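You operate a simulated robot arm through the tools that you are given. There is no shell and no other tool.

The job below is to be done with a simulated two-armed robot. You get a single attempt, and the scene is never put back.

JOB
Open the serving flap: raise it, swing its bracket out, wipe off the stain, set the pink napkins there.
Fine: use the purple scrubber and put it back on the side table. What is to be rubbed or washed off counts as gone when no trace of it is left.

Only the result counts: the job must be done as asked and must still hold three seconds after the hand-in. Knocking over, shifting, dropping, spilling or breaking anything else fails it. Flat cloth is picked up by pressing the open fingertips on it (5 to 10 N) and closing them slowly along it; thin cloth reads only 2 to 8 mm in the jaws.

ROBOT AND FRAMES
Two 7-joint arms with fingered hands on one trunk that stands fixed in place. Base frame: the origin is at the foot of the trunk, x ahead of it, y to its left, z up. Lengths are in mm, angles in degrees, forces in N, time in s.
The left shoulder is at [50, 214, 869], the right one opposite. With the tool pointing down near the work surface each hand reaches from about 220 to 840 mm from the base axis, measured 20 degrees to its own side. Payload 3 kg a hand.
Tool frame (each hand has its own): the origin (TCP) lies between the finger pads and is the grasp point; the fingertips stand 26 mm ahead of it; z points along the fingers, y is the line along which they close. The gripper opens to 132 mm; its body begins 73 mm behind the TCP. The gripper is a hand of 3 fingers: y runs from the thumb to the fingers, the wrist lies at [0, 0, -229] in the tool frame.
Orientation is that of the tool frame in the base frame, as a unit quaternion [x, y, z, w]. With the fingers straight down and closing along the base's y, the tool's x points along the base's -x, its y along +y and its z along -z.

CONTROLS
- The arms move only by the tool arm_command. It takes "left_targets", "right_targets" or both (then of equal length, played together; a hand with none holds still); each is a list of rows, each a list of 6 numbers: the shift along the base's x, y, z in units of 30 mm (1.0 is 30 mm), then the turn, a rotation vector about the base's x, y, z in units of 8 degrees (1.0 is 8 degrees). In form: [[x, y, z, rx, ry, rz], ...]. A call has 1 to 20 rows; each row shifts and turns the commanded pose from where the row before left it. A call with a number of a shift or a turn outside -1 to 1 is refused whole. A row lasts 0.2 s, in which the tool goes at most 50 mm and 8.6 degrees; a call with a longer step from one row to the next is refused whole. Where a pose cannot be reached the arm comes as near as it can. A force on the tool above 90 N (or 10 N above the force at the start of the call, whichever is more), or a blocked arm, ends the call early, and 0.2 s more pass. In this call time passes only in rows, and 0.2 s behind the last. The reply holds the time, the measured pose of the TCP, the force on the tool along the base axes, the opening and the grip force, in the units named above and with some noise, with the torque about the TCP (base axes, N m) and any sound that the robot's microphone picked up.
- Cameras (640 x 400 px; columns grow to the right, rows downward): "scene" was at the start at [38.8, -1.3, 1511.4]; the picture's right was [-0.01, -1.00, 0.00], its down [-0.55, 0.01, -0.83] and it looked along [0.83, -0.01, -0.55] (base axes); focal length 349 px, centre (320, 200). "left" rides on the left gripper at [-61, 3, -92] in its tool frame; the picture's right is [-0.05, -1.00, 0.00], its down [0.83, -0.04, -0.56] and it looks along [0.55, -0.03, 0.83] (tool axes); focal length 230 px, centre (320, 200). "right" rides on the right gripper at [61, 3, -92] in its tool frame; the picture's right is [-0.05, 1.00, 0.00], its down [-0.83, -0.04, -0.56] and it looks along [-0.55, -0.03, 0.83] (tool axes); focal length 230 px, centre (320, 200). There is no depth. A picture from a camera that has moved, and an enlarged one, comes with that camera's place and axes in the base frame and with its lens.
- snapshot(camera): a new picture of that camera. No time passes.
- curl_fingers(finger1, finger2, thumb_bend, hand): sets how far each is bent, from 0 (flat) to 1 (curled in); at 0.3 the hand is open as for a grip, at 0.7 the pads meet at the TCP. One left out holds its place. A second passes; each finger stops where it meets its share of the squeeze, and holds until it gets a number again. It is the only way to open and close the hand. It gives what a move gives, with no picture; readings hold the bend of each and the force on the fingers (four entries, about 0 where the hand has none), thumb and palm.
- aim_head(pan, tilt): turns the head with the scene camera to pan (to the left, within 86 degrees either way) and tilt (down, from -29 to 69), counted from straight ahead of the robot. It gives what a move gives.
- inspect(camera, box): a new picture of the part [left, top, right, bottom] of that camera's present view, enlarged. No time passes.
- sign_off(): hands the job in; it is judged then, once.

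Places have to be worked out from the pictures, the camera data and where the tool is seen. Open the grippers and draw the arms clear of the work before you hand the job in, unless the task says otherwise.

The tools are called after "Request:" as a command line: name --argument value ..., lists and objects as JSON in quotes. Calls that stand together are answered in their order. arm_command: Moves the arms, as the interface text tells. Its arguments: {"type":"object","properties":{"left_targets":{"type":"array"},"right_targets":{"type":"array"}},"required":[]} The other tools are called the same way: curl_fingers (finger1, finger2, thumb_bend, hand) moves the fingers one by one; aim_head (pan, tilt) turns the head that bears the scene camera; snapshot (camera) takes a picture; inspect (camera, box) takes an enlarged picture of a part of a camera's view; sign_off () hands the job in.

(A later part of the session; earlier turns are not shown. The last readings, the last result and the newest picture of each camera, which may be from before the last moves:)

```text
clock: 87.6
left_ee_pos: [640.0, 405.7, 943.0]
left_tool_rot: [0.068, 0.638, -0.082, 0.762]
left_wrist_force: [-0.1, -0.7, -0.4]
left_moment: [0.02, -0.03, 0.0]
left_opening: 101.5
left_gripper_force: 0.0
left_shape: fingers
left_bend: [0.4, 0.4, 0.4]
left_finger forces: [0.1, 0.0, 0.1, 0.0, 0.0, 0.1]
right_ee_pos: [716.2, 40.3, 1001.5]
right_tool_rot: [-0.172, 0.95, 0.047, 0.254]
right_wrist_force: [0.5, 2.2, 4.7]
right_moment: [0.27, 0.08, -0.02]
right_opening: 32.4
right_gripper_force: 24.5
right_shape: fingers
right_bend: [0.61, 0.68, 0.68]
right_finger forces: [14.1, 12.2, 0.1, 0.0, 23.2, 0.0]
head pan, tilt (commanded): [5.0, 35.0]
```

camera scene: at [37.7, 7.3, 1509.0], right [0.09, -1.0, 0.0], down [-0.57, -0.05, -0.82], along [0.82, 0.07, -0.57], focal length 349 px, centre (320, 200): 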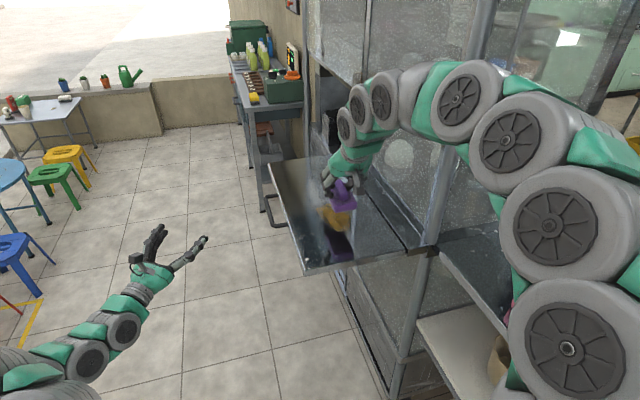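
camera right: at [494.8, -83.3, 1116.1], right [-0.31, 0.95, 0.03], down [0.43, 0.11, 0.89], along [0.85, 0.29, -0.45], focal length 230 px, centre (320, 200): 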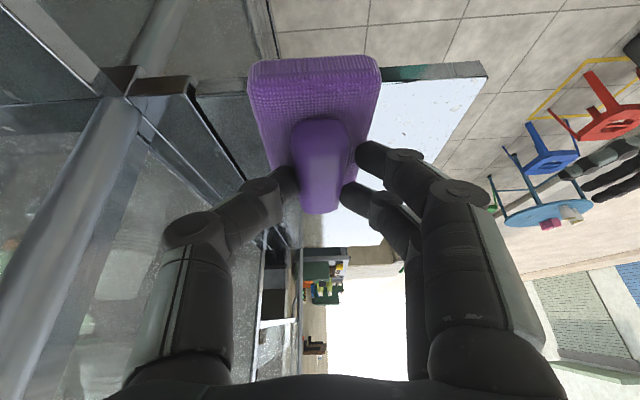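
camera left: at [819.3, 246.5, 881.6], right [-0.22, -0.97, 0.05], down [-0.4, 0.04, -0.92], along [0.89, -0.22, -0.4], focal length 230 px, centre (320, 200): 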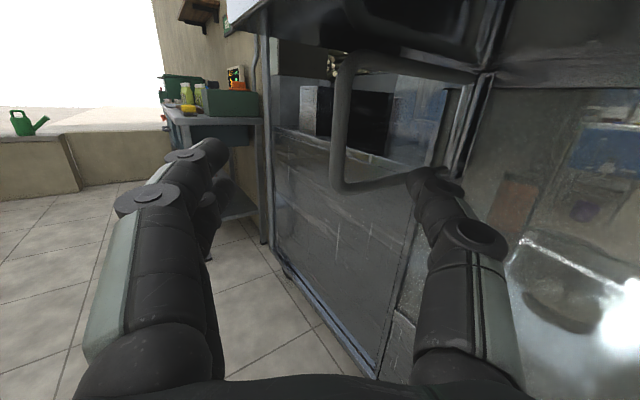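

Contact at n≈117. I press slightly and stroke along, then shift to the inner edge and stroke back.

Request:
arm_command --right_targets '[[0, 0, -0.08, 0, 0, 0], [-0.624, -0.234, 0, 0, 0, 0], [0.624, 0.234, 0, 0, 0, 0], [0.624, 0.234, 0, 0, 0, 0], [0.624, 0.234, 0, 0, 0, 0], [0.624, 0.234, 0, 0, 0, 0], [0.624, 0.234, 0, 0, 0, 0], [0.5, 0.188, 0, 0, 0, 0], [-0.5, -0.188, 0, 0, 0, 0], [-0.624, -0.234, 0, 0, 0, 0], [-0.624, -0.234, 0, 0, 0, 0], [-0.624, -0.234, 0, 0, 0, 0], [-0.624, -0.234, 0, 0, 0, 0], [0.31, -0.83, 0.06, 0, 0, 0], [0.31, -0.83, 0.08, 0, 0, 0]]'

```text
clock: 90.8
left_ee_pos: [638.9, 406.0, 941.8]
left_tool_rot: [0.068, 0.638, -0.082, 0.762]
left_wrist_force: [-0.2, 0.3, -0.6]
left_moment: [-0.03, -0.02, 0.03]
left_opening: 101.0
left_gripper_force: 0.0
left_shape: fingers
left_bend: [0.4, 0.4, 0.4]
left_finger forces: [0.0, 0.0, 0.1, 0.1, 0.0, 0.0]
right_ee_pos: [733.3, -12.2, 1000.9]
right_tool_rot: [-0.172, 0.951, 0.047, 0.253]
right_wrist_force: [-2.0, 2.3, 6.4]
right_moment: [0.25, 0.19, 0.03]
right_opening: 32.6
right_gripper_force: 28.0
right_shape: fingers
right_bend: [0.62, 0.68, 0.68]
right_finger forces: [20.3, 12.6, 0.0, 0.0, 22.7, 0.0]
head pan, tilt (commanded): [5.0, 35.0]
```

Now the inner edge pass.

Request:
arm_command --right_targets '[[-0.624, -0.234, -0.06, 0, 0, 0], [0.624, 0.234, 0, 0, 0, 0], [0.624, 0.234, 0, 0, 0, 0], [0.624, 0.234, 0, 0, 0, 0], [0.624, 0.234, 0, 0, 0, 0], [0.624, 0.234, 0, 0, 0, 0], [0.5, 0.188, 0, 0, 0, 0], [-0.2, 0.55, -0.05, 0, 0, 0], [-0.624, -0.234, 0, 0, 0, 0], [-0.624, -0.234, 0, 0, 0, 0], [-0.624, -0.234, 0, 0, 0, 0], [-0.624, -0.234, 0, 0, 0, 0], [-0.624, -0.234, 0, 0, 0, 0], [-0.624, -0.234, 0, 0, 0, 0]]'

Request:
arm_command --right_targets '[[0, 0, 0.5, 0, 0, 0], [0, 0, 0.9, 0, 0, 0], [0, 0, 0.9, 0, 0, 0], [-0.9, -0.34, 0, 0, 0, 0], [-0.9, -0.34, 0, 0, 0, 0], [-0.9, -0.34, 0, 0, 0, 0], [-0.9, -0.34, 0, 0, 0, 0], [-0.9, -0.34, 0, 0, 0, 0], [-0.9, -0.34, 0, 0, 0, 0], [-0.9, -0.34, 0, 0, 0, 0], [-0.6, -0.23, 0, 0, 0, 0]]'

Request:
inspect --camera "scene" --box '[260, 140, 420, 280]'

Request:
snapshot --camera "left"

```text
clock: 93.8
left_ee_pos: [640.0, 406.5, 943.2]
left_tool_rot: [0.069, 0.638, -0.083, 0.762]
left_wrist_force: [-0.1, -0.4, -0.9]
left_moment: [-0.01, 0.02, 0.0]
left_opening: 101.0
left_gripper_force: 0.1
left_shape: fingers
left_bend: [0.4, 0.4, 0.4]
left_finger forces: [0.0, 0.0, 0.1, 0.0, 0.0, 0.0]
right_ee_pos: [704.0, -2.2, 998.8]
right_tool_rot: [-0.172, 0.95, 0.047, 0.255]
right_wrist_force: [2.6, 3.1, 25.5]
right_moment: [0.85, 0.1, -0.16]
right_opening: 32.7
right_gripper_force: 37.1
right_shape: fingers
right_bend: [0.62, 0.68, 0.68]
right_finger forces: [37.5, 11.3, 0.1, 0.0, 25.2, 0.0]
head pan, tilt (commanded): [5.0, 35.0]
```

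```text
clock: 96.2
left_ee_pos: [639.2, 405.8, 941.8]
left_tool_rot: [0.067, 0.639, -0.081, 0.762]
left_wrist_force: [-0.8, 0.0, -0.9]
left_moment: [0.04, 0.04, -0.01]
left_opening: 101.1
left_gripper_force: 0.1
left_shape: fingers
left_bend: [0.4, 0.4, 0.4]
left_finger forces: [0.0, 0.0, 0.0, 0.0, 0.1, 0.1]
right_ee_pos: [497.8, -81.1, 1067.4]
right_tool_rot: [-0.172, 0.95, 0.047, 0.255]
right_wrist_force: [0.7, -0.4, -1.5]
right_moment: [0.0, 0.0, -0.01]
right_opening: 32.1
right_gripper_force: 24.2
right_shape: fingers
right_bend: [0.61, 0.68, 0.68]
right_finger forces: [11.2, 12.5, 0.0, 0.1, 24.2, 0.0]
head pan, tilt (commanded): [5.0, 35.0]
```

```text
2.86 times, centred on (340, 210) of scene
camera zoom: at [37.6, 7.3, 1509.0], right [0.09, -1.0, 0.0], down [-0.57, -0.05, -0.82], along [0.82, 0.07, -0.57], focal length 998 px, centre (263, 171)
```

zoom: 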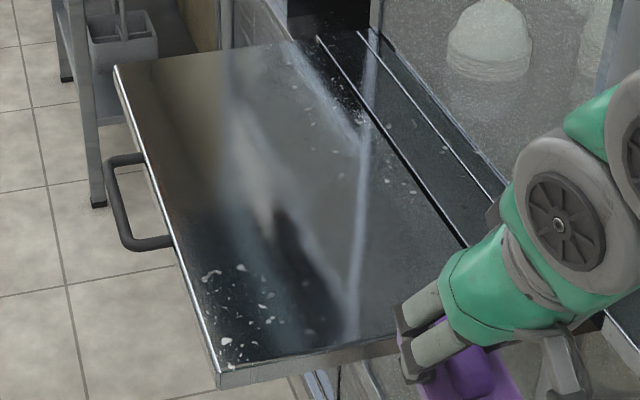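

```text
taken
camera left: at [541.2, 430.4, 986.8], right [-0.22, -0.97, 0.05], down [-0.4, 0.04, -0.91], along [0.89, -0.22, -0.4], focal length 230 px, centre (320, 200)
```

left: 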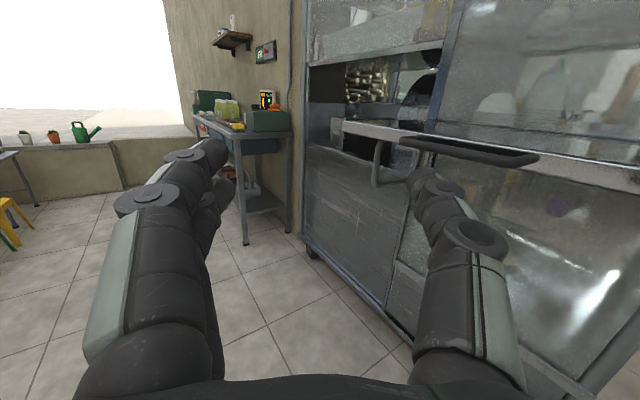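

The flap is clean and the bracket is out. I carry the scrubber back around the post to its place on the side table.

Request:
arm_command --right_targets '[[0.355, -0.948, 0, 0, 0, 0], [0.355, -0.948, 0, 0, 0, 0], [0.355, -0.948, 0, 0, 0, 0], [0.355, -0.948, 0, 0, 0, 0], [0.355, -0.948, 0, 0, 0, 0], [0.355, -0.948, 0, 0, 0, 0], [0.355, -0.948, 0, 0, 0, 0], [0.355, -0.948, 0, 0, 0, 0], [0.39, 0.147, 0, 0, 0, 0], [0.39, 0.147, 0, 0, 0, 0], [0, 0, -0.8, 0, 0, 0], [0, 0, -0.8, 0, 0, 0]]'

Request:
inspect --camera "scene" --box '[420, 180, 620, 380]'

Request:
snapshot --camera "right"

```text
clock: 98.8
left_ee_pos: [639.3, 405.8, 942.3]
left_tool_rot: [0.069, 0.639, -0.082, 0.762]
left_wrist_force: [0.2, 0.0, 0.1]
left_moment: [-0.01, 0.0, 0.0]
left_opening: 101.3
left_gripper_force: 0.1
left_shape: fingers
left_bend: [0.4, 0.4, 0.4]
left_finger forces: [0.1, 0.0, 0.0, 0.1, 0.0, 0.0]
right_ee_pos: [606.7, -298.2, 1020.7]
right_tool_rot: [-0.172, 0.95, 0.046, 0.255]
right_wrist_force: [-0.4, -0.2, -0.5]
right_moment: [0.04, 0.03, 0.0]
right_opening: 32.1
right_gripper_force: 23.2
right_shape: fingers
right_bend: [0.61, 0.68, 0.68]
right_finger forces: [10.7, 12.5, 0.0, 0.0, 23.8, 0.0]
head pan, tilt (commanded): [5.0, 35.0]
```

```text
2.00 times, centred on (520, 280) of scene
camera zoom: at [37.7, 7.3, 1509.0], right [0.09, -1.0, 0.0], down [-0.57, -0.05, -0.82], along [0.82, 0.07, -0.57], focal length 699 px, centre (-80, 40)
```

zoom: 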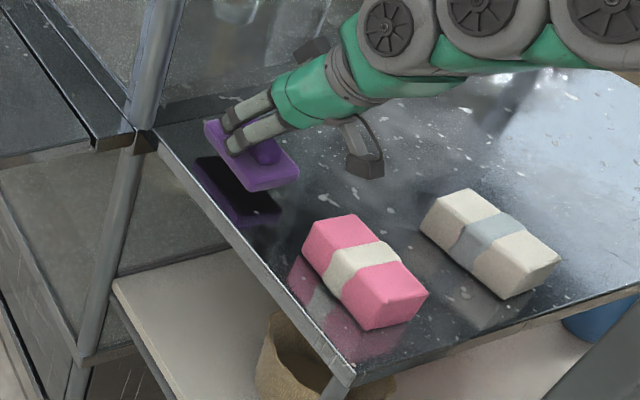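

```text
taken
camera right: at [512.5, -331.1, 1070.2], right [-0.31, 0.95, 0.03], down [0.43, 0.11, 0.9], along [0.85, 0.29, -0.44], focal length 230 px, centre (320, 200)
```

right: 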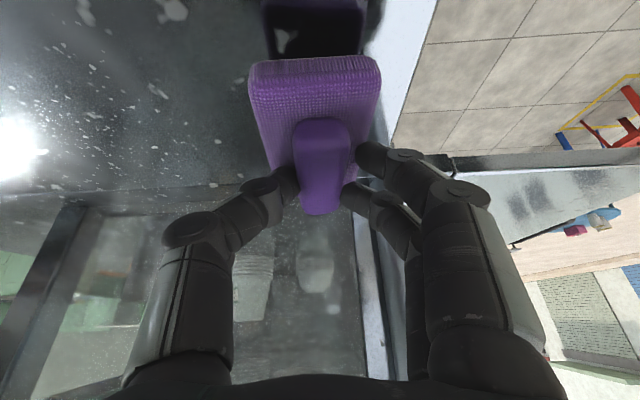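

The scrubber hovers over its former place. I lower it onto the table, shifting it 12 mm inwards from the table edge.

Request:
arm_command --right_targets '[[0.07, -0.19, -0.15, 0, 0, 0], [0.07, -0.19, -0.15, 0, 0, 0], [0, 0, -0.12, 0, 0, 0], [0, 0, -0.1, 0, 0, 0]]'

```text
clock: 99.8
left_ee_pos: [640.9, 406.5, 942.2]
left_tool_rot: [0.069, 0.638, -0.083, 0.763]
left_wrist_force: [-0.2, -0.2, -0.2]
left_moment: [-0.02, 0.0, -0.02]
left_opening: 101.3
left_gripper_force: 0.0
left_shape: fingers
left_bend: [0.4, 0.4, 0.4]
left_finger forces: [0.0, 0.0, 0.0, 0.0, 0.0, 0.0]
right_ee_pos: [610.6, -309.5, 1005.2]
right_tool_rot: [-0.172, 0.951, 0.046, 0.253]
right_wrist_force: [0.9, 0.3, 3.9]
right_moment: [0.07, 0.07, 0.03]
right_opening: 31.9
right_gripper_force: 24.2
right_shape: fingers
right_bend: [0.61, 0.68, 0.68]
right_finger forces: [11.5, 11.7, 0.1, 0.1, 24.8, 0.0]
head pan, tilt (commanded): [5.0, 35.0]
```

Touchdown (Fz 3.9 N). I press 1 mm more and open the hand.

Request:
arm_command --right_targets '[[0, 0, -0.04, 0, 0, 0]]'

Request:
curl_fingers --hand "right" --finger1 0.5 --finger2 0.5 --thumb_bend 0.5

Request:
snapshot --camera "right"

```text
clock: 100.2
left_ee_pos: [638.9, 405.2, 942.4]
left_tool_rot: [0.067, 0.638, -0.081, 0.763]
left_wrist_force: [0.7, -0.7, -0.7]
left_moment: [-0.01, 0.02, 0.02]
left_opening: 101.0
left_gripper_force: 0.1
left_shape: fingers
left_bend: [0.4, 0.4, 0.4]
left_finger forces: [0.0, 0.0, 0.1, 0.0, 0.0, 0.0]
right_ee_pos: [611.0, -310.8, 1003.1]
right_tool_rot: [-0.172, 0.95, 0.046, 0.255]
right_wrist_force: [0.1, 0.6, 16.7]
right_moment: [0.41, 0.13, 0.01]
right_opening: 32.1
right_gripper_force: 29.2
right_shape: fingers
right_bend: [0.61, 0.68, 0.68]
right_finger forces: [21.1, 11.1, 0.0, 0.0, 26.6, 0.0]
head pan, tilt (commanded): [5.0, 35.0]
```

```text
clock: 101.2
left_ee_pos: [639.7, 405.3, 942.5]
left_tool_rot: [0.068, 0.639, -0.082, 0.762]
left_wrist_force: [-0.2, -0.1, -0.3]
left_moment: [0.04, 0.01, -0.01]
left_opening: 101.2
left_gripper_force: 0.0
left_shape: fingers
left_bend: [0.4, 0.4, 0.4]
left_finger forces: [0.0, 0.0, 0.1, 0.0, 0.1, 0.0]
right_ee_pos: [611.5, -310.4, 1002.2]
right_tool_rot: [-0.172, 0.951, 0.047, 0.254]
right_wrist_force: [0.6, 1.2, 0.6]
right_moment: [0.01, 0.02, 0.03]
right_opening: 67.3
right_gripper_force: 0.0
right_shape: fingers
right_bend: [0.5, 0.5, 0.5]
right_finger forces: [0.1, 0.1, 0.1, 0.1, 0.1, 0.0]
head pan, tilt (commanded): [5.0, 35.0]
```

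```text
taken
camera right: at [516.7, -342.2, 1053.1], right [-0.31, 0.95, 0.03], down [0.43, 0.11, 0.9], along [0.85, 0.29, -0.44], focal length 230 px, centre (320, 200)
```

right: 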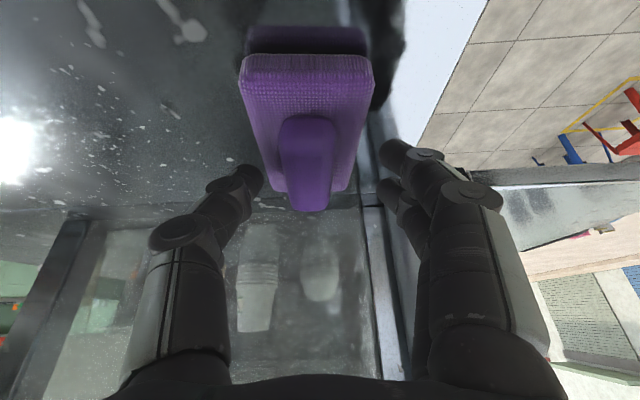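

Released; the scrubber stands on the table. I withdraw along the tool axis and move back to above the pink napkins.

Request:
arm_command --right_targets '[[-0.467, -0.177, 0.868, 0, 0, 0], [-0.467, -0.177, 0.868, 0, 0, 0], [-0.467, -0.177, 0.868, 0, 0, 0], [-0.9, -0.34, 0.1, 0, 0, 0], [-0.9, -0.34, 0.1, 0, 0, 0], [-0.9, -0.34, 0, 0, 0, 0], [-0.9, -0.34, 0, 0, 0, 0], [-0.9, -0.34, 0, 0, 0, 0]]'

Request:
snapshot --camera "right"

Request:
inspect --camera "scene" --box '[420, 200, 640, 400]'

```text
clock: 103.0
left_ee_pos: [639.2, 404.6, 942.2]
left_tool_rot: [0.068, 0.638, -0.082, 0.762]
left_wrist_force: [-0.6, -0.3, -0.2]
left_moment: [-0.02, -0.01, -0.01]
left_opening: 101.4
left_gripper_force: 0.1
left_shape: fingers
left_bend: [0.4, 0.4, 0.4]
left_finger forces: [0.1, 0.1, 0.0, 0.0, 0.0, 0.1]
right_ee_pos: [434.2, -376.9, 1086.5]
right_tool_rot: [-0.173, 0.951, 0.047, 0.254]
right_wrist_force: [0.4, -0.5, -0.3]
right_moment: [0.0, 0.0, -0.02]
right_opening: 67.5
right_gripper_force: 0.0
right_shape: fingers
right_bend: [0.5, 0.5, 0.5]
right_finger forces: [0.1, 0.0, 0.0, 0.0, 0.0, 0.1]
head pan, tilt (commanded): [5.0, 35.0]
```

```text
taken
camera right: at [339.8, -408.7, 1136.9], right [-0.31, 0.95, 0.03], down [0.43, 0.12, 0.9], along [0.85, 0.29, -0.44], focal length 230 px, centre (320, 200)
```

right: 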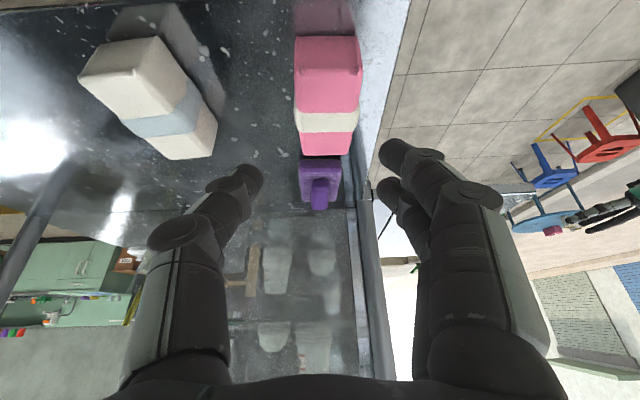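

```text
2.00 times, centred on (530, 300) of scene
camera zoom: at [37.6, 7.3, 1509.0], right [0.09, -1.0, 0.0], down [-0.57, -0.05, -0.82], along [0.82, 0.07, -0.57], focal length 699 px, centre (-100, 0)
```

zoom: 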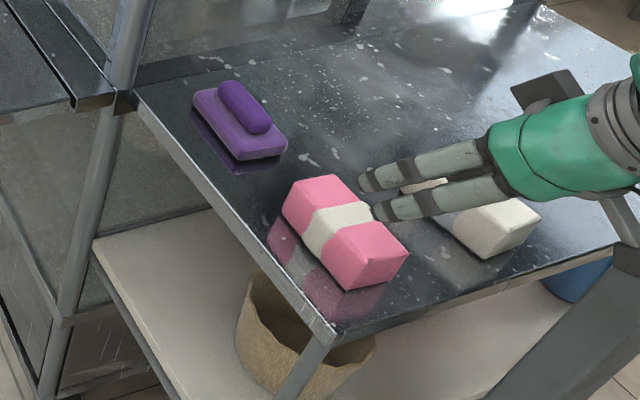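

I zoom into the pink block to measure it before grasping.

Request:
inspect --camera "right" --box '[260, 20, 400, 220]'

Request:
inspect --camera "scene" --box '[500, 270, 600, 350]'

```text
2.00 times, centred on (330, 120) of right
camera zoom: at [339.8, -408.7, 1136.9], right [-0.31, 0.95, 0.03], down [0.43, 0.12, 0.9], along [0.85, 0.29, -0.44], focal length 460 px, centre (300, 360)
```

zoom: 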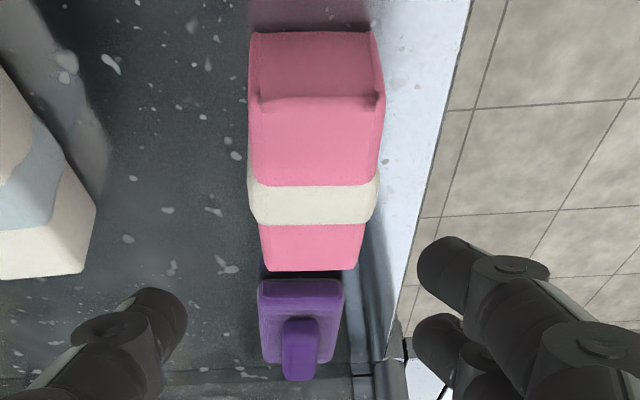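

```text
5.00 times, centred on (550, 310) of scene
camera zoom: at [37.6, 7.3, 1509.0], right [0.09, -1.0, 0.0], down [-0.57, -0.05, -0.82], along [0.82, 0.07, -0.57], focal length 1747 px, centre (-830, -350)
```

zoom: 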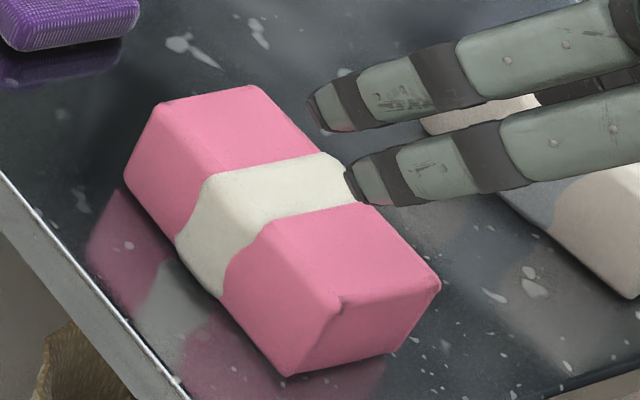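

Pink block: about 88×45×40 mm, centre near (474,-357), top z≈991, along the stall direction. I open to ~80 mm and come down over it.

Request:
curl_fingers --hand "right" --finger1 0.46 --finger2 0.46 --thumb_bend 0.46

Request:
arm_command --right_targets '[[0.3, 0.16, -0.6, 0, 0, 0], [0.3, 0.16, -0.7, 0, 0, 0], [0.3, 0.16, -0.7, 0, 0, 0]]'

Request:
snapshot --camera "right"

Request:
inspect --camera "scene" --box '[480, 250, 640, 370]'

```text
clock: 104.0
left_ee_pos: [640.9, 405.5, 942.5]
left_tool_rot: [0.068, 0.639, -0.081, 0.762]
left_wrist_force: [-0.6, 0.5, -0.5]
left_moment: [-0.04, 0.01, 0.0]
left_opening: 101.3
left_gripper_force: 0.2
left_shape: fingers
left_bend: [0.4, 0.4, 0.4]
left_finger forces: [0.1, 0.1, 0.0, 0.1, 0.0, 0.1]
right_ee_pos: [434.3, -376.5, 1087.1]
right_tool_rot: [-0.173, 0.951, 0.047, 0.253]
right_wrist_force: [0.5, 0.3, -0.4]
right_moment: [0.01, 0.02, 0.01]
right_opening: 80.7
right_gripper_force: 0.0
right_shape: fingers
right_bend: [0.46, 0.46, 0.46]
right_finger forces: [0.1, 0.1, 0.1, 0.1, 0.0, 0.0]
head pan, tilt (commanded): [5.0, 35.0]
```

```text
clock: 104.8
left_ee_pos: [640.2, 407.0, 942.8]
left_tool_rot: [0.068, 0.639, -0.082, 0.762]
left_wrist_force: [0.4, -0.6, 0.2]
left_moment: [0.03, -0.01, -0.01]
left_opening: 101.0
left_gripper_force: 0.1
left_shape: fingers
left_bend: [0.4, 0.4, 0.4]
left_finger forces: [0.1, 0.0, 0.1, 0.0, 0.0, 0.1]
right_ee_pos: [460.5, -363.8, 1026.9]
right_tool_rot: [-0.171, 0.95, 0.046, 0.255]
right_wrist_force: [-0.2, -0.2, 0.3]
right_moment: [0.0, -0.02, 0.02]
right_opening: 80.9
right_gripper_force: 0.0
right_shape: fingers
right_bend: [0.46, 0.46, 0.46]
right_finger forces: [0.1, 0.0, 0.0, 0.0, 0.1, 0.0]
head pan, tilt (commanded): [5.0, 35.0]
```

```text
taken
camera right: at [367.3, -395.2, 1076.6], right [-0.31, 0.95, 0.03], down [0.43, 0.11, 0.9], along [0.85, 0.29, -0.44], focal length 230 px, centre (320, 200)
```

right: 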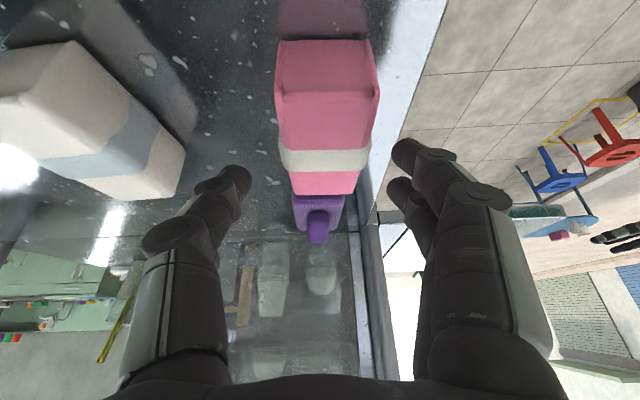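

```text
3.33 times, centred on (560, 310) of scene
camera zoom: at [37.7, 7.3, 1509.0], right [0.09, -1.0, 0.0], down [-0.57, -0.05, -0.82], along [0.82, 0.07, -0.57], focal length 1165 px, centre (-480, -167)
```

zoom: 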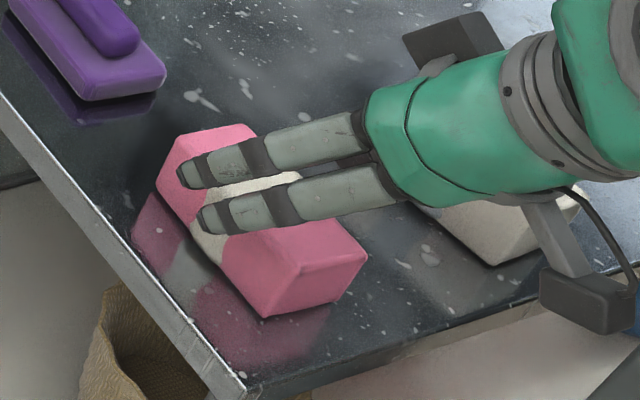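

Nearly centred over the block. I go down the last 39 mm.

Request:
arm_command --right_targets '[[0.125, 0.095, -0.65, 0, 0, 0], [0.125, 0.095, -0.6, 0, 0, 0]]'

Request:
snapshot --camera "right"

Request:
inspect --camera "scene" --box '[480, 250, 640, 370]'

```text
clock: 105.4
left_ee_pos: [641.1, 406.1, 943.0]
left_tool_rot: [0.068, 0.638, -0.082, 0.762]
left_wrist_force: [0.0, -0.7, -0.8]
left_moment: [-0.02, 0.0, 0.01]
left_opening: 101.2
left_gripper_force: 0.1
left_shape: fingers
left_bend: [0.4, 0.4, 0.4]
left_finger forces: [0.1, 0.0, 0.0, 0.1, 0.0, 0.0]
right_ee_pos: [467.9, -357.2, 988.8]
right_tool_rot: [-0.173, 0.951, 0.047, 0.253]
right_wrist_force: [0.2, 0.7, 0.1]
right_moment: [-0.01, 0.01, 0.01]
right_opening: 80.8
right_gripper_force: 0.0
right_shape: fingers
right_bend: [0.46, 0.46, 0.46]
right_finger forces: [0.1, 0.0, 0.0, 0.0, 0.1, 0.0]
head pan, tilt (commanded): [5.0, 35.0]
```

```text
taken
camera right: at [374.6, -389.0, 1039.5], right [-0.31, 0.95, 0.03], down [0.43, 0.12, 0.89], along [0.85, 0.29, -0.45], focal length 230 px, centre (320, 200)
```

right: 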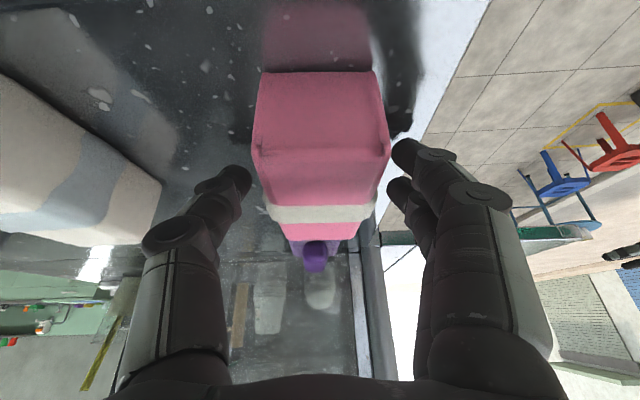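

```text
3.33 times, centred on (560, 310) of scene
camera zoom: at [37.7, 7.3, 1509.0], right [0.09, -1.0, 0.0], down [-0.57, -0.05, -0.82], along [0.82, 0.07, -0.57], focal length 1165 px, centre (-480, -167)
```

zoom: 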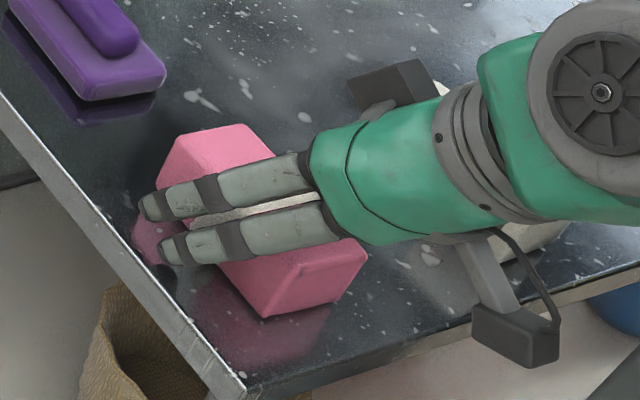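

The fingers straddle the block's middle. I close on it.

Request:
curl_fingers --hand "right" --finger1 0.7 --finger2 0.7 --thumb_bend 0.7

Request:
snapshot --camera "right"

```text
clock: 106.4
left_ee_pos: [640.1, 406.7, 942.7]
left_tool_rot: [0.069, 0.638, -0.083, 0.762]
left_wrist_force: [1.4, 0.3, -0.2]
left_moment: [0.0, 0.02, -0.02]
left_opening: 101.3
left_gripper_force: 0.1
left_shape: fingers
left_bend: [0.4, 0.4, 0.4]
left_finger forces: [0.0, 0.0, 0.1, 0.0, 0.1, 0.1]
right_ee_pos: [468.0, -356.5, 989.5]
right_tool_rot: [-0.172, 0.951, 0.046, 0.253]
right_wrist_force: [0.3, 0.7, 0.8]
right_moment: [0.0, -0.02, -0.01]
right_opening: 49.8
right_gripper_force: 19.7
right_shape: fingers
right_bend: [0.57, 0.57, 0.61]
right_finger forces: [9.9, 9.7, 0.0, 0.0, 19.7, 0.0]
head pan, tilt (commanded): [5.0, 35.0]
```

```text
taken
camera right: at [374.7, -389.3, 1039.9], right [-0.31, 0.95, 0.03], down [0.43, 0.11, 0.9], along [0.85, 0.29, -0.44], focal length 230 px, centre (320, 200)
```

right: 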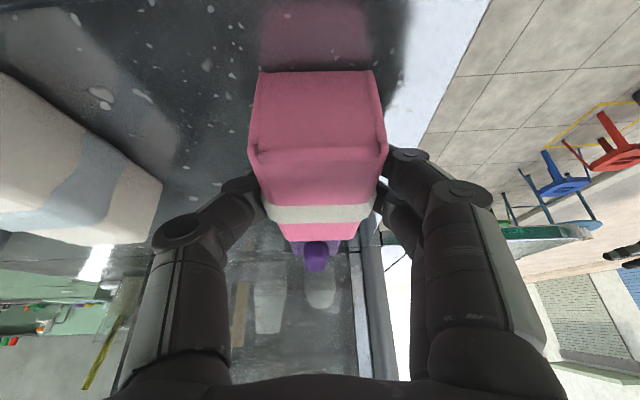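

The napkins are held (50 mm, 20 N). I lift them clear.

Request:
arm_command --right_targets '[[0, 0, 0.4, 0, 0, 0], [0, 0, 0.9, 0, 0, 0], [0, 0, 0.9, 0, 0, 0], [0, 0, 0.9, 0, 0, 0]]'

Request:
snapshot --camera "right"

Request:
snapshot --camera "scene"

```text
clock: 107.4
left_ee_pos: [640.6, 405.6, 941.5]
left_tool_rot: [0.068, 0.639, -0.082, 0.762]
left_wrist_force: [0.6, 0.2, 0.4]
left_moment: [0.02, 0.04, 0.0]
left_opening: 101.2
left_gripper_force: 0.0
left_shape: fingers
left_bend: [0.4, 0.4, 0.4]
left_finger forces: [0.0, 0.0, 0.0, 0.0, 0.1, 0.0]
right_ee_pos: [468.3, -357.6, 1083.1]
right_tool_rot: [-0.172, 0.95, 0.047, 0.255]
right_wrist_force: [0.4, 0.0, -1.3]
right_moment: [0.02, -0.01, 0.0]
right_opening: 49.7
right_gripper_force: 19.9
right_shape: fingers
right_bend: [0.57, 0.57, 0.61]
right_finger forces: [9.9, 9.8, 0.0, 0.0, 19.7, 0.1]
head pan, tilt (commanded): [5.0, 35.0]
```

```text
taken
camera right: at [373.8, -389.2, 1132.9], right [-0.31, 0.95, 0.03], down [0.43, 0.11, 0.9], along [0.85, 0.29, -0.44], focal length 230 px, centre (320, 200)
```

right: 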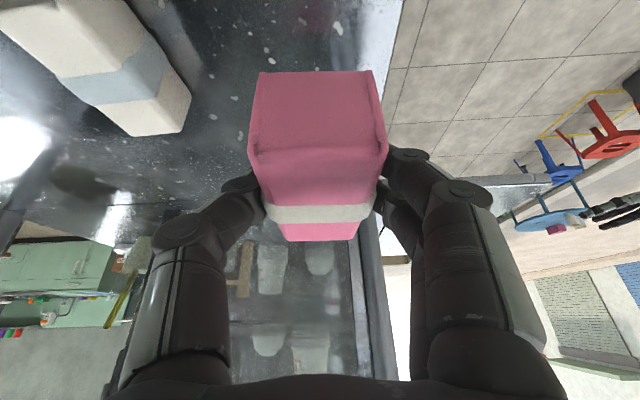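

```text
taken
camera scene: at [37.6, 7.3, 1509.0], right [0.09, -1.0, 0.0], down [-0.57, -0.05, -0.82], along [0.82, 0.07, -0.57], focal length 349 px, centre (320, 200)
```

scene: 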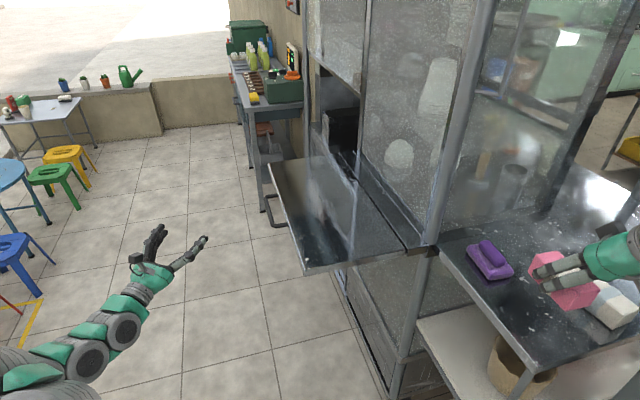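

Napkins lifted. With the view free, I check the flap once more at high zoom before setting them down.

Request:
inspect --camera "scene" --box '[262, 150, 422, 280]'

Request:
inspect --camera "scene" --box '[305, 190, 369, 240]'

Request:
arm_command --right_targets '[[0.038, 0.943, 0, 0, 0, 0], [0.038, 0.943, 0, 0, 0, 0], [0.038, 0.943, 0, 0, 0, 0], [0.038, 0.943, 0, 0, 0, 0], [0.038, 0.943, 0, 0, 0, 0], [0.038, 0.943, 0, 0, 0, 0], [0.038, 0.943, 0, 0, 0, 0], [0.038, 0.943, 0, 0, 0, 0], [0.038, 0.943, 0, 0, 0, 0], [0.038, 0.943, 0, 0, 0, 0]]'

```text
3.08 times, centred on (342, 215) of scene
camera zoom: at [37.6, 7.3, 1509.0], right [0.09, -1.0, 0.0], down [-0.57, -0.05, -0.82], along [0.82, 0.07, -0.57], focal length 1075 px, centre (252, 154)
```

zoom: 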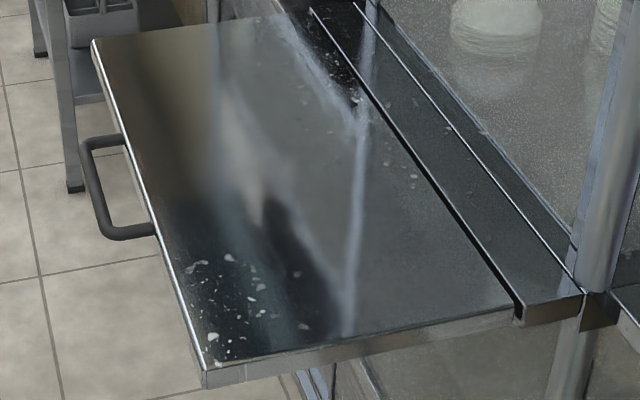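

```text
8.00 times, centred on (337, 215) of scene
camera zoom: at [37.6, 7.3, 1509.0], right [0.09, -1.0, 0.0], down [-0.57, -0.05, -0.82], along [0.82, 0.07, -0.57], focal length 2796 px, centre (184, 80)
```

zoom: 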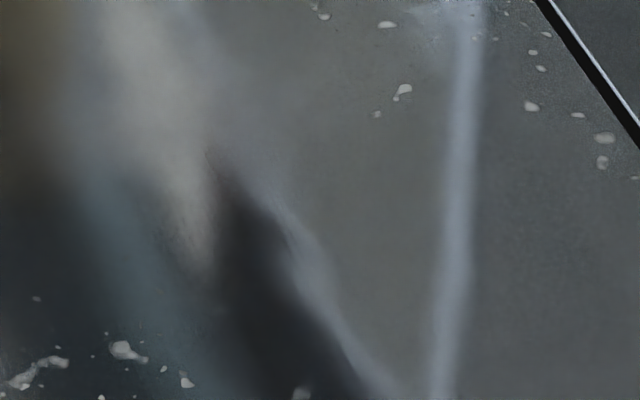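

```text
clock: 109.6
left_ee_pos: [640.6, 405.6, 942.3]
left_tool_rot: [0.068, 0.639, -0.082, 0.762]
left_wrist_force: [0.7, 0.2, -0.1]
left_moment: [0.0, -0.03, 0.0]
left_opening: 101.1
left_gripper_force: 0.0
left_shape: fingers
left_bend: [0.4, 0.4, 0.4]
left_finger forces: [0.1, 0.1, 0.1, 0.0, 0.0, 0.1]
right_ee_pos: [479.3, -74.7, 1083.3]
right_tool_rot: [-0.172, 0.951, 0.047, 0.254]
right_wrist_force: [0.8, -0.3, -1.0]
right_moment: [0.0, -0.02, 0.0]
right_opening: 49.5
right_gripper_force: 19.2
right_shape: fingers
right_bend: [0.57, 0.57, 0.61]
right_finger forces: [9.8, 9.9, 0.1, 0.0, 19.7, 0.1]
head pan, tilt (commanded): [5.0, 35.0]
```

The flap is spotless apart from its own reflections and wear specks. I move the napkins over the flap to the wiped spot.

Request:
arm_command --right_targets '[[0.936, 0.351, 0, 0, 0, 0], [0.936, 0.351, 0, 0, 0, 0], [0.936, 0.351, 0, 0, 0, 0], [0.936, 0.351, 0, 0, 0, 0], [0.936, 0.351, 0, 0, 0, 0], [0.936, 0.351, 0, 0, 0, 0], [0.936, 0.351, 0, 0, 0, 0], [0.936, 0.351, 0, 0, 0, 0], [0.936, 0.351, 0, 0, 0, 0], [0.8, 0.3, 0, 0, 0, 0], [0, 0, -0.9, 0, 0, 0], [0, 0, -0.9, 0, 0, 0], [0, 0, -0.7, 0, 0, 0]]'

Request:
inspect --camera "scene" --box '[262, 130, 422, 280]'

Request:
snapshot --camera "right"

```text
clock: 112.4
left_ee_pos: [641.2, 405.2, 942.2]
left_tool_rot: [0.068, 0.638, -0.082, 0.762]
left_wrist_force: [-0.3, 0.3, 0.7]
left_moment: [-0.03, -0.01, 0.04]
left_opening: 101.2
left_gripper_force: 0.1
left_shape: fingers
left_bend: [0.4, 0.4, 0.4]
left_finger forces: [0.0, 0.0, 0.0, 0.0, 0.0, 0.0]
right_ee_pos: [757.7, 28.3, 1007.6]
right_tool_rot: [-0.172, 0.95, 0.047, 0.255]
right_wrist_force: [0.9, -0.1, -2.1]
right_moment: [0.01, -0.01, -0.03]
right_opening: 49.5
right_gripper_force: 19.2
right_shape: fingers
right_bend: [0.57, 0.57, 0.61]
right_finger forces: [9.7, 10.0, 0.0, 0.1, 19.7, 0.0]
head pan, tilt (commanded): [5.0, 35.0]
```

```text
2.67 times, centred on (342, 205) of scene
camera zoom: at [37.7, 7.3, 1509.0], right [0.09, -1.0, 0.0], down [-0.57, -0.05, -0.82], along [0.82, 0.07, -0.57], focal length 932 px, centre (261, 187)
```

zoom: 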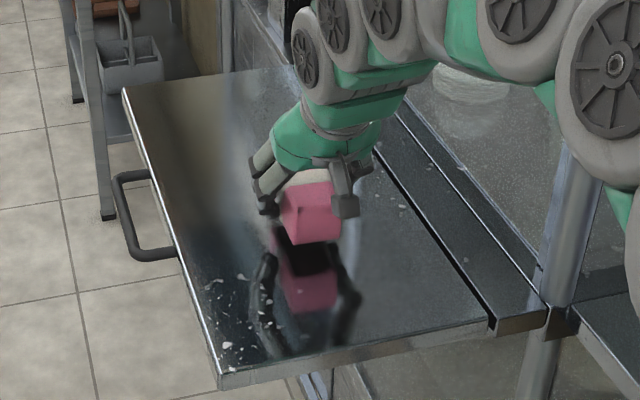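

```text
taken
camera right: at [663.0, -2.7, 1058.1], right [-0.31, 0.95, 0.03], down [0.43, 0.11, 0.9], along [0.85, 0.29, -0.44], focal length 230 px, centre (320, 200)
```

right: 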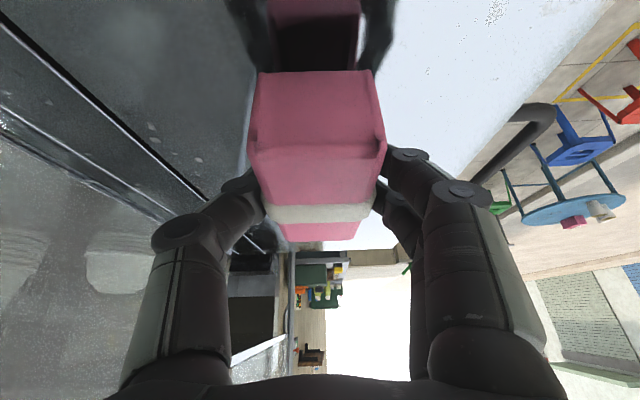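

Block is ~20 mm above the flap. I lower gently to contact.

Request:
arm_command --right_targets '[[0, 0, -0.3, 0, 0, 0], [0, 0, -0.2, 0, 0, 0], [0, 0, -0.08, 0, 0, 0]]'

```text
clock: 113.2
left_ee_pos: [639.9, 405.9, 943.0]
left_tool_rot: [0.068, 0.638, -0.083, 0.762]
left_wrist_force: [-1.1, 0.2, 0.0]
left_moment: [-0.02, 0.01, 0.0]
left_opening: 101.4
left_gripper_force: 0.0
left_shape: fingers
left_bend: [0.4, 0.4, 0.4]
left_finger forces: [0.1, 0.1, 0.0, 0.1, 0.0, 0.0]
right_ee_pos: [755.1, 28.4, 990.0]
right_tool_rot: [-0.172, 0.951, 0.046, 0.254]
right_wrist_force: [0.1, -1.2, -1.3]
right_moment: [-0.04, 0.04, 0.02]
right_opening: 49.5
right_gripper_force: 19.9
right_shape: fingers
right_bend: [0.57, 0.57, 0.61]
right_finger forces: [9.8, 9.9, 0.0, 0.0, 19.7, 0.0]
head pan, tilt (commanded): [5.0, 35.0]
```

No contact yet at z 990; I lower a few more millimetres.

Request:
arm_command --right_targets '[[0, 0, -0.08, 0, 0, 0], [0, 0, -0.06, 0, 0, 0]]'

```text
clock: 113.8
left_ee_pos: [640.5, 406.7, 942.6]
left_tool_rot: [0.068, 0.638, -0.082, 0.762]
left_wrist_force: [-0.7, -0.2, -0.8]
left_moment: [0.0, 0.01, -0.01]
left_opening: 101.2
left_gripper_force: 0.1
left_shape: fingers
left_bend: [0.4, 0.4, 0.4]
left_finger forces: [0.1, 0.0, 0.0, 0.1, 0.0, 0.0]
right_ee_pos: [756.1, 31.1, 985.7]
right_tool_rot: [-0.173, 0.95, 0.047, 0.255]
right_wrist_force: [-0.7, 1.2, 9.1]
right_moment: [-0.07, -0.1, 0.0]
right_opening: 49.2
right_gripper_force: 22.0
right_shape: fingers
right_bend: [0.57, 0.57, 0.61]
right_finger forces: [11.4, 11.5, 0.0, 0.0, 20.8, 0.1]
head pan, tilt (commanded): [5.0, 35.0]
```

Contact (9 N). I open the hand to release the napkins and check.

Request:
curl_fingers --hand "right" --finger1 0.46 --finger2 0.46 --thumb_bend 0.46

Request:
snapshot --camera "right"

```text
clock: 114.8
left_ee_pos: [640.0, 407.6, 943.1]
left_tool_rot: [0.068, 0.639, -0.082, 0.762]
left_wrist_force: [-0.2, 0.4, -0.2]
left_moment: [-0.01, 0.0, -0.02]
left_opening: 101.1
left_gripper_force: 0.1
left_shape: fingers
left_bend: [0.4, 0.4, 0.4]
left_finger forces: [0.0, 0.0, 0.1, 0.0, 0.1, 0.0]
right_ee_pos: [755.6, 29.6, 986.1]
right_tool_rot: [-0.171, 0.951, 0.047, 0.254]
right_wrist_force: [-0.7, -2.2, 2.6]
right_moment: [0.11, 0.04, 0.05]
right_opening: 78.7
right_gripper_force: 1.7
right_shape: fingers
right_bend: [0.47, 0.46, 0.46]
right_finger forces: [3.3, 0.1, 0.1, 0.0, 0.0, 0.1]
head pan, tilt (commanded): [5.0, 35.0]
```

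```text
taken
camera right: at [661.9, -2.6, 1035.8], right [-0.31, 0.95, 0.03], down [0.43, 0.11, 0.9], along [0.85, 0.29, -0.44], focal length 230 px, centre (320, 200)
```

right: 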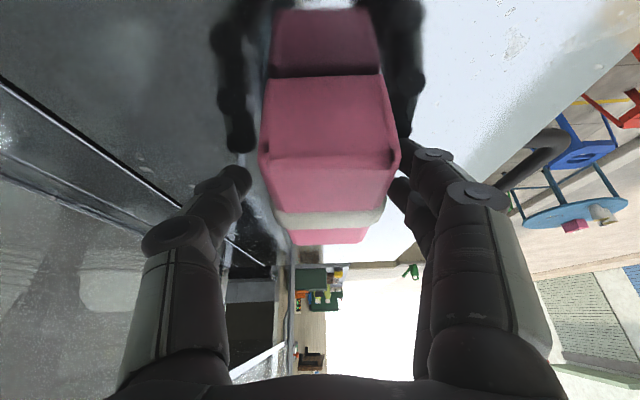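

Finger 1 still touches the block lightly (3 N). I centre the hand by 5 mm, then withdraw.

Request:
arm_command --right_targets '[[-0.06, 0.16, 0, 0, 0, 0]]'

Request:
snapshot --camera "right"

```text
clock: 115.2
left_ee_pos: [640.9, 405.6, 942.4]
left_tool_rot: [0.068, 0.638, -0.082, 0.762]
left_wrist_force: [-0.6, -0.5, 0.5]
left_moment: [0.0, -0.02, -0.01]
left_opening: 101.2
left_gripper_force: 0.1
left_shape: fingers
left_bend: [0.4, 0.4, 0.4]
left_finger forces: [0.1, 0.1, 0.0, 0.1, 0.1, 0.0]
right_ee_pos: [755.2, 33.7, 985.3]
right_tool_rot: [-0.172, 0.951, 0.047, 0.254]
right_wrist_force: [1.2, -1.0, 2.9]
right_moment: [0.13, 0.05, -0.05]
right_opening: 78.8
right_gripper_force: 1.7
right_shape: fingers
right_bend: [0.48, 0.46, 0.46]
right_finger forces: [3.7, 0.1, 0.0, 0.1, 0.0, 0.0]
head pan, tilt (commanded): [5.0, 35.0]
```

```text
taken
camera right: at [660.2, 2.2, 1035.9], right [-0.31, 0.95, 0.03], down [0.43, 0.11, 0.9], along [0.85, 0.29, -0.44], focal length 230 px, centre (320, 200)
```

right: 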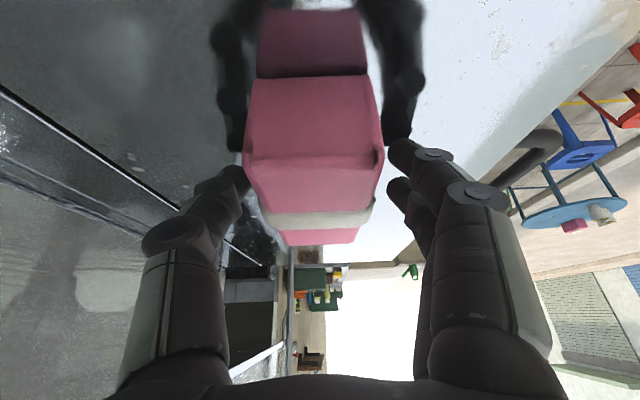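

The 3 N is from finger 1's tip resting on the flap; the block is free. I lift away and withdraw.

Request:
arm_command --right_targets '[[0, 0, 0.4, 0, 0, 0], [-0.2, -0.075, 0.85, 0, 0, 0], [-0.3, -0.11, 0.85, 0, 0, 0], [-0.467, -0.177, 0.7, 0, 0, 0], [-0.9, -0.34, 0.2, 0, 0, 0], [-0.9, -0.34, 0, 0, 0, 0], [-0.9, -0.34, 0, 0, 0, 0], [-0.9, -0.34, 0, 0, 0, 0], [-0.9, -0.34, 0, 0, 0, 0]]'

Request:
inspect --camera "scene" --box '[262, 130, 422, 280]'

Request:
snapshot --camera "scene"

```text
clock: 117.2
left_ee_pos: [639.2, 405.5, 942.2]
left_tool_rot: [0.069, 0.638, -0.083, 0.762]
left_wrist_force: [-0.2, -0.1, 0.4]
left_moment: [0.03, -0.03, -0.01]
left_opening: 101.1
left_gripper_force: 0.0
left_shape: fingers
left_bend: [0.4, 0.4, 0.4]
left_finger forces: [0.0, 0.0, 0.1, 0.0, 0.0, 0.0]
right_ee_pos: [590.0, -28.6, 1077.1]
right_tool_rot: [-0.173, 0.95, 0.047, 0.254]
right_wrist_force: [0.3, 0.0, 0.8]
right_moment: [-0.02, -0.01, 0.0]
right_opening: 80.6
right_gripper_force: 0.0
right_shape: fingers
right_bend: [0.46, 0.46, 0.46]
right_finger forces: [0.1, 0.0, 0.0, 0.1, 0.0, 0.0]
head pan, tilt (commanded): [5.0, 35.0]
```

```text
2.67 times, centred on (342, 205) of scene
camera zoom: at [37.6, 7.3, 1509.0], right [0.09, -1.0, 0.0], down [-0.57, -0.05, -0.82], along [0.82, 0.07, -0.57], focal length 932 px, centre (261, 187)
```

zoom: 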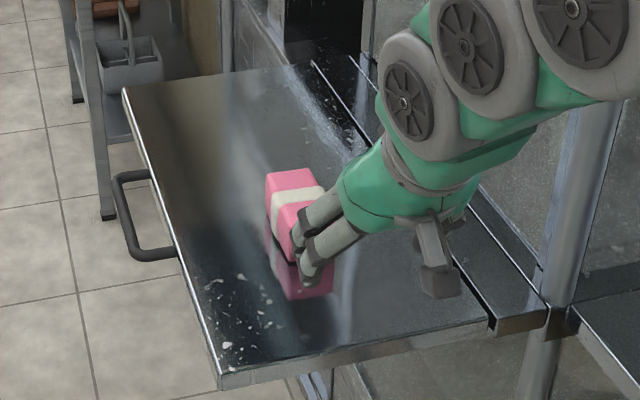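

```text
taken
camera scene: at [37.6, 7.3, 1509.0], right [0.09, -1.0, 0.0], down [-0.57, -0.05, -0.82], along [0.82, 0.07, -0.57], focal length 349 px, centre (320, 200)
```

scene: 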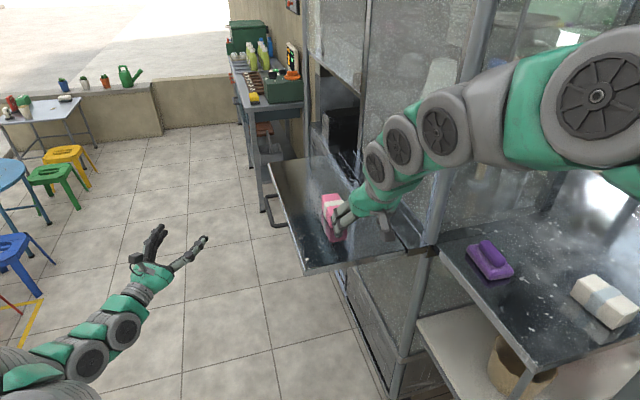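

Napkins stand on the flap. I bring the right arm back to its parking place above the side table, high and clear.

Request:
arm_command --right_targets '[[-0.9, -0.34, 0.3, 0, 0, 0], [-0.9, -0.34, 0.3, 0, 0, 0], [-0.9, -0.34, 0.3, 0, 0, 0], [-0.9, -0.34, 0.3, 0, 0, 0], [-0.1, -0.99, 0.4, 0, 0, 0], [-0.1, -0.99, 0.4, 0, 0, 0], [-0.1, -0.99, 0.4, 0, 0, 0], [-0.1, -0.99, 0.4, 0, 0, 0], [-0.1, -0.99, 0.4, 0, 0, 0], [-0.1, -0.99, 0.4, 0, 0, 0], [-0.1, -0.99, 0.4, 0, 0, 0]]'

Request:
snapshot --camera "scene"

Request:
inspect --camera "left" --box '[300, 90, 560, 220]'

```text
clock: 119.6
left_ee_pos: [640.6, 405.9, 942.0]
left_tool_rot: [0.068, 0.638, -0.082, 0.763]
left_wrist_force: [-0.4, -0.5, -0.3]
left_moment: [-0.01, 0.0, -0.03]
left_opening: 101.0
left_gripper_force: 0.0
left_shape: fingers
left_bend: [0.4, 0.4, 0.4]
left_finger forces: [0.1, 0.0, 0.0, 0.0, 0.0, 0.0]
right_ee_pos: [461.2, -276.6, 1195.1]
right_tool_rot: [-0.173, 0.951, 0.046, 0.253]
right_wrist_force: [-0.2, -0.1, 0.2]
right_moment: [0.02, -0.03, -0.02]
right_opening: 80.9
right_gripper_force: 0.0
right_shape: fingers
right_bend: [0.46, 0.46, 0.46]
right_finger forces: [0.1, 0.0, 0.1, 0.0, 0.0, 0.0]
head pan, tilt (commanded): [5.0, 35.0]
```

```text
taken
camera scene: at [37.6, 7.2, 1509.0], right [0.09, -1.0, 0.0], down [-0.57, -0.05, -0.82], along [0.82, 0.07, -0.57], focal length 349 px, centre (320, 200)
```

scene: 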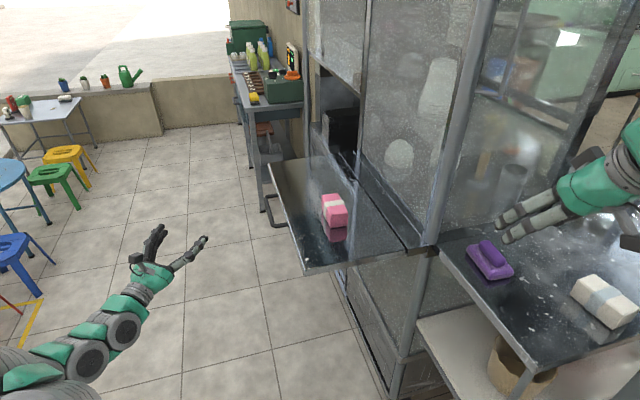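

```text
2.46 times, centred on (430, 155) of left
camera zoom: at [541.2, 430.4, 986.8], right [-0.22, -0.97, 0.05], down [-0.4, 0.04, -0.91], along [0.89, -0.22, -0.4], focal length 566 px, centre (49, 311)
```

zoom: 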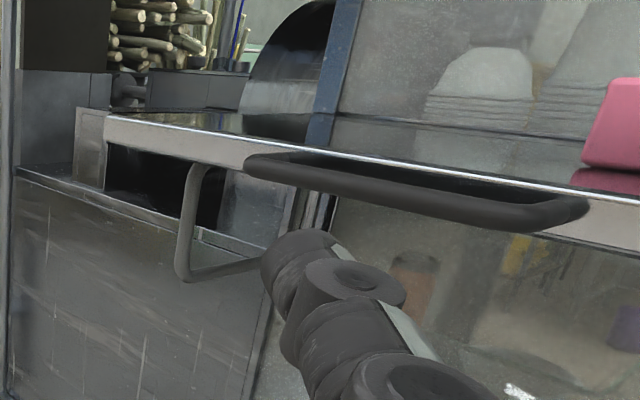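

All objects are in place. I bring the left hand's camera lower again to check how flap and bracket sit relative to each other.

Request:
arm_command --left_targets '[[0.9, 0, -0.9, 0, 0, 0], [0.9, 0, -0.9, 0, 0, 0], [0.9, -0.3, -0.8, 0, 0, 0], [0.9, -0.5, -0.6, 0, 0, 0], [0.5, -0.3, -0.3, 0, 0, 0]]'

Request:
snapshot --camera "left"

Request:
inspect --camera "left" --box '[260, 20, 480, 180]'

```text
clock: 120.8
left_ee_pos: [762.8, 371.3, 838.6]
left_tool_rot: [0.068, 0.639, -0.082, 0.762]
left_wrist_force: [-0.5, -0.3, -0.2]
left_moment: [-0.05, 0.02, 0.01]
left_opening: 101.5
left_gripper_force: 0.1
left_shape: fingers
left_bend: [0.4, 0.4, 0.4]
left_finger forces: [0.1, 0.0, 0.0, 0.0, 0.1, 0.1]
right_ee_pos: [460.4, -275.8, 1194.7]
right_tool_rot: [-0.172, 0.951, 0.046, 0.254]
right_wrist_force: [-0.3, 0.5, 0.6]
right_moment: [0.03, -0.01, -0.02]
right_opening: 80.6
right_gripper_force: 0.1
right_shape: fingers
right_bend: [0.46, 0.46, 0.46]
right_finger forces: [0.0, 0.1, 0.1, 0.0, 0.0, 0.1]
head pan, tilt (commanded): [5.0, 35.0]
```

```text
taken
camera left: at [664.3, 395.9, 882.6], right [-0.22, -0.97, 0.05], down [-0.4, 0.04, -0.92], along [0.89, -0.22, -0.4], focal length 230 px, centre (320, 200)
```

left: 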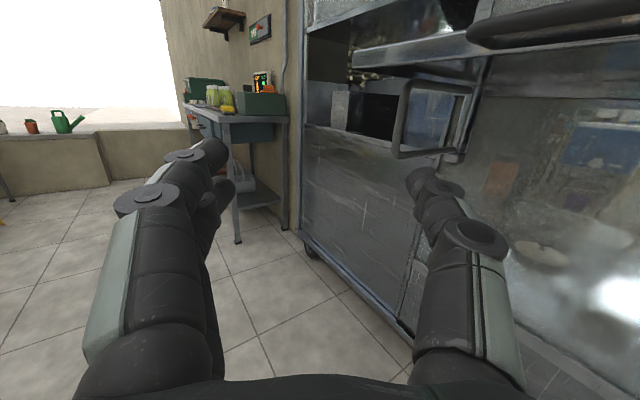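

```text
2.50 times, centred on (370, 100) of left
camera zoom: at [664.3, 395.9, 882.6], right [-0.22, -0.97, 0.05], down [-0.4, 0.04, -0.92], along [0.89, -0.22, -0.4], focal length 575 px, centre (195, 450)
```

zoom: 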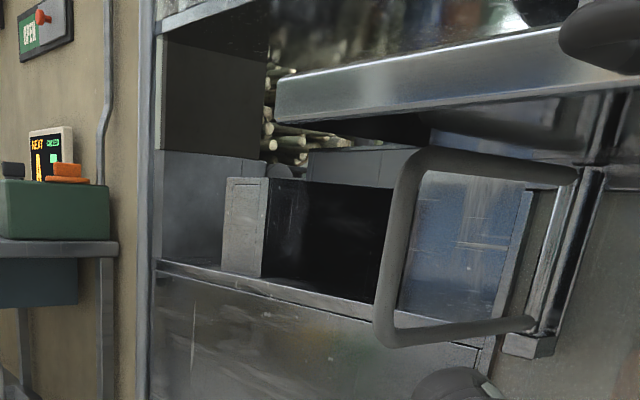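

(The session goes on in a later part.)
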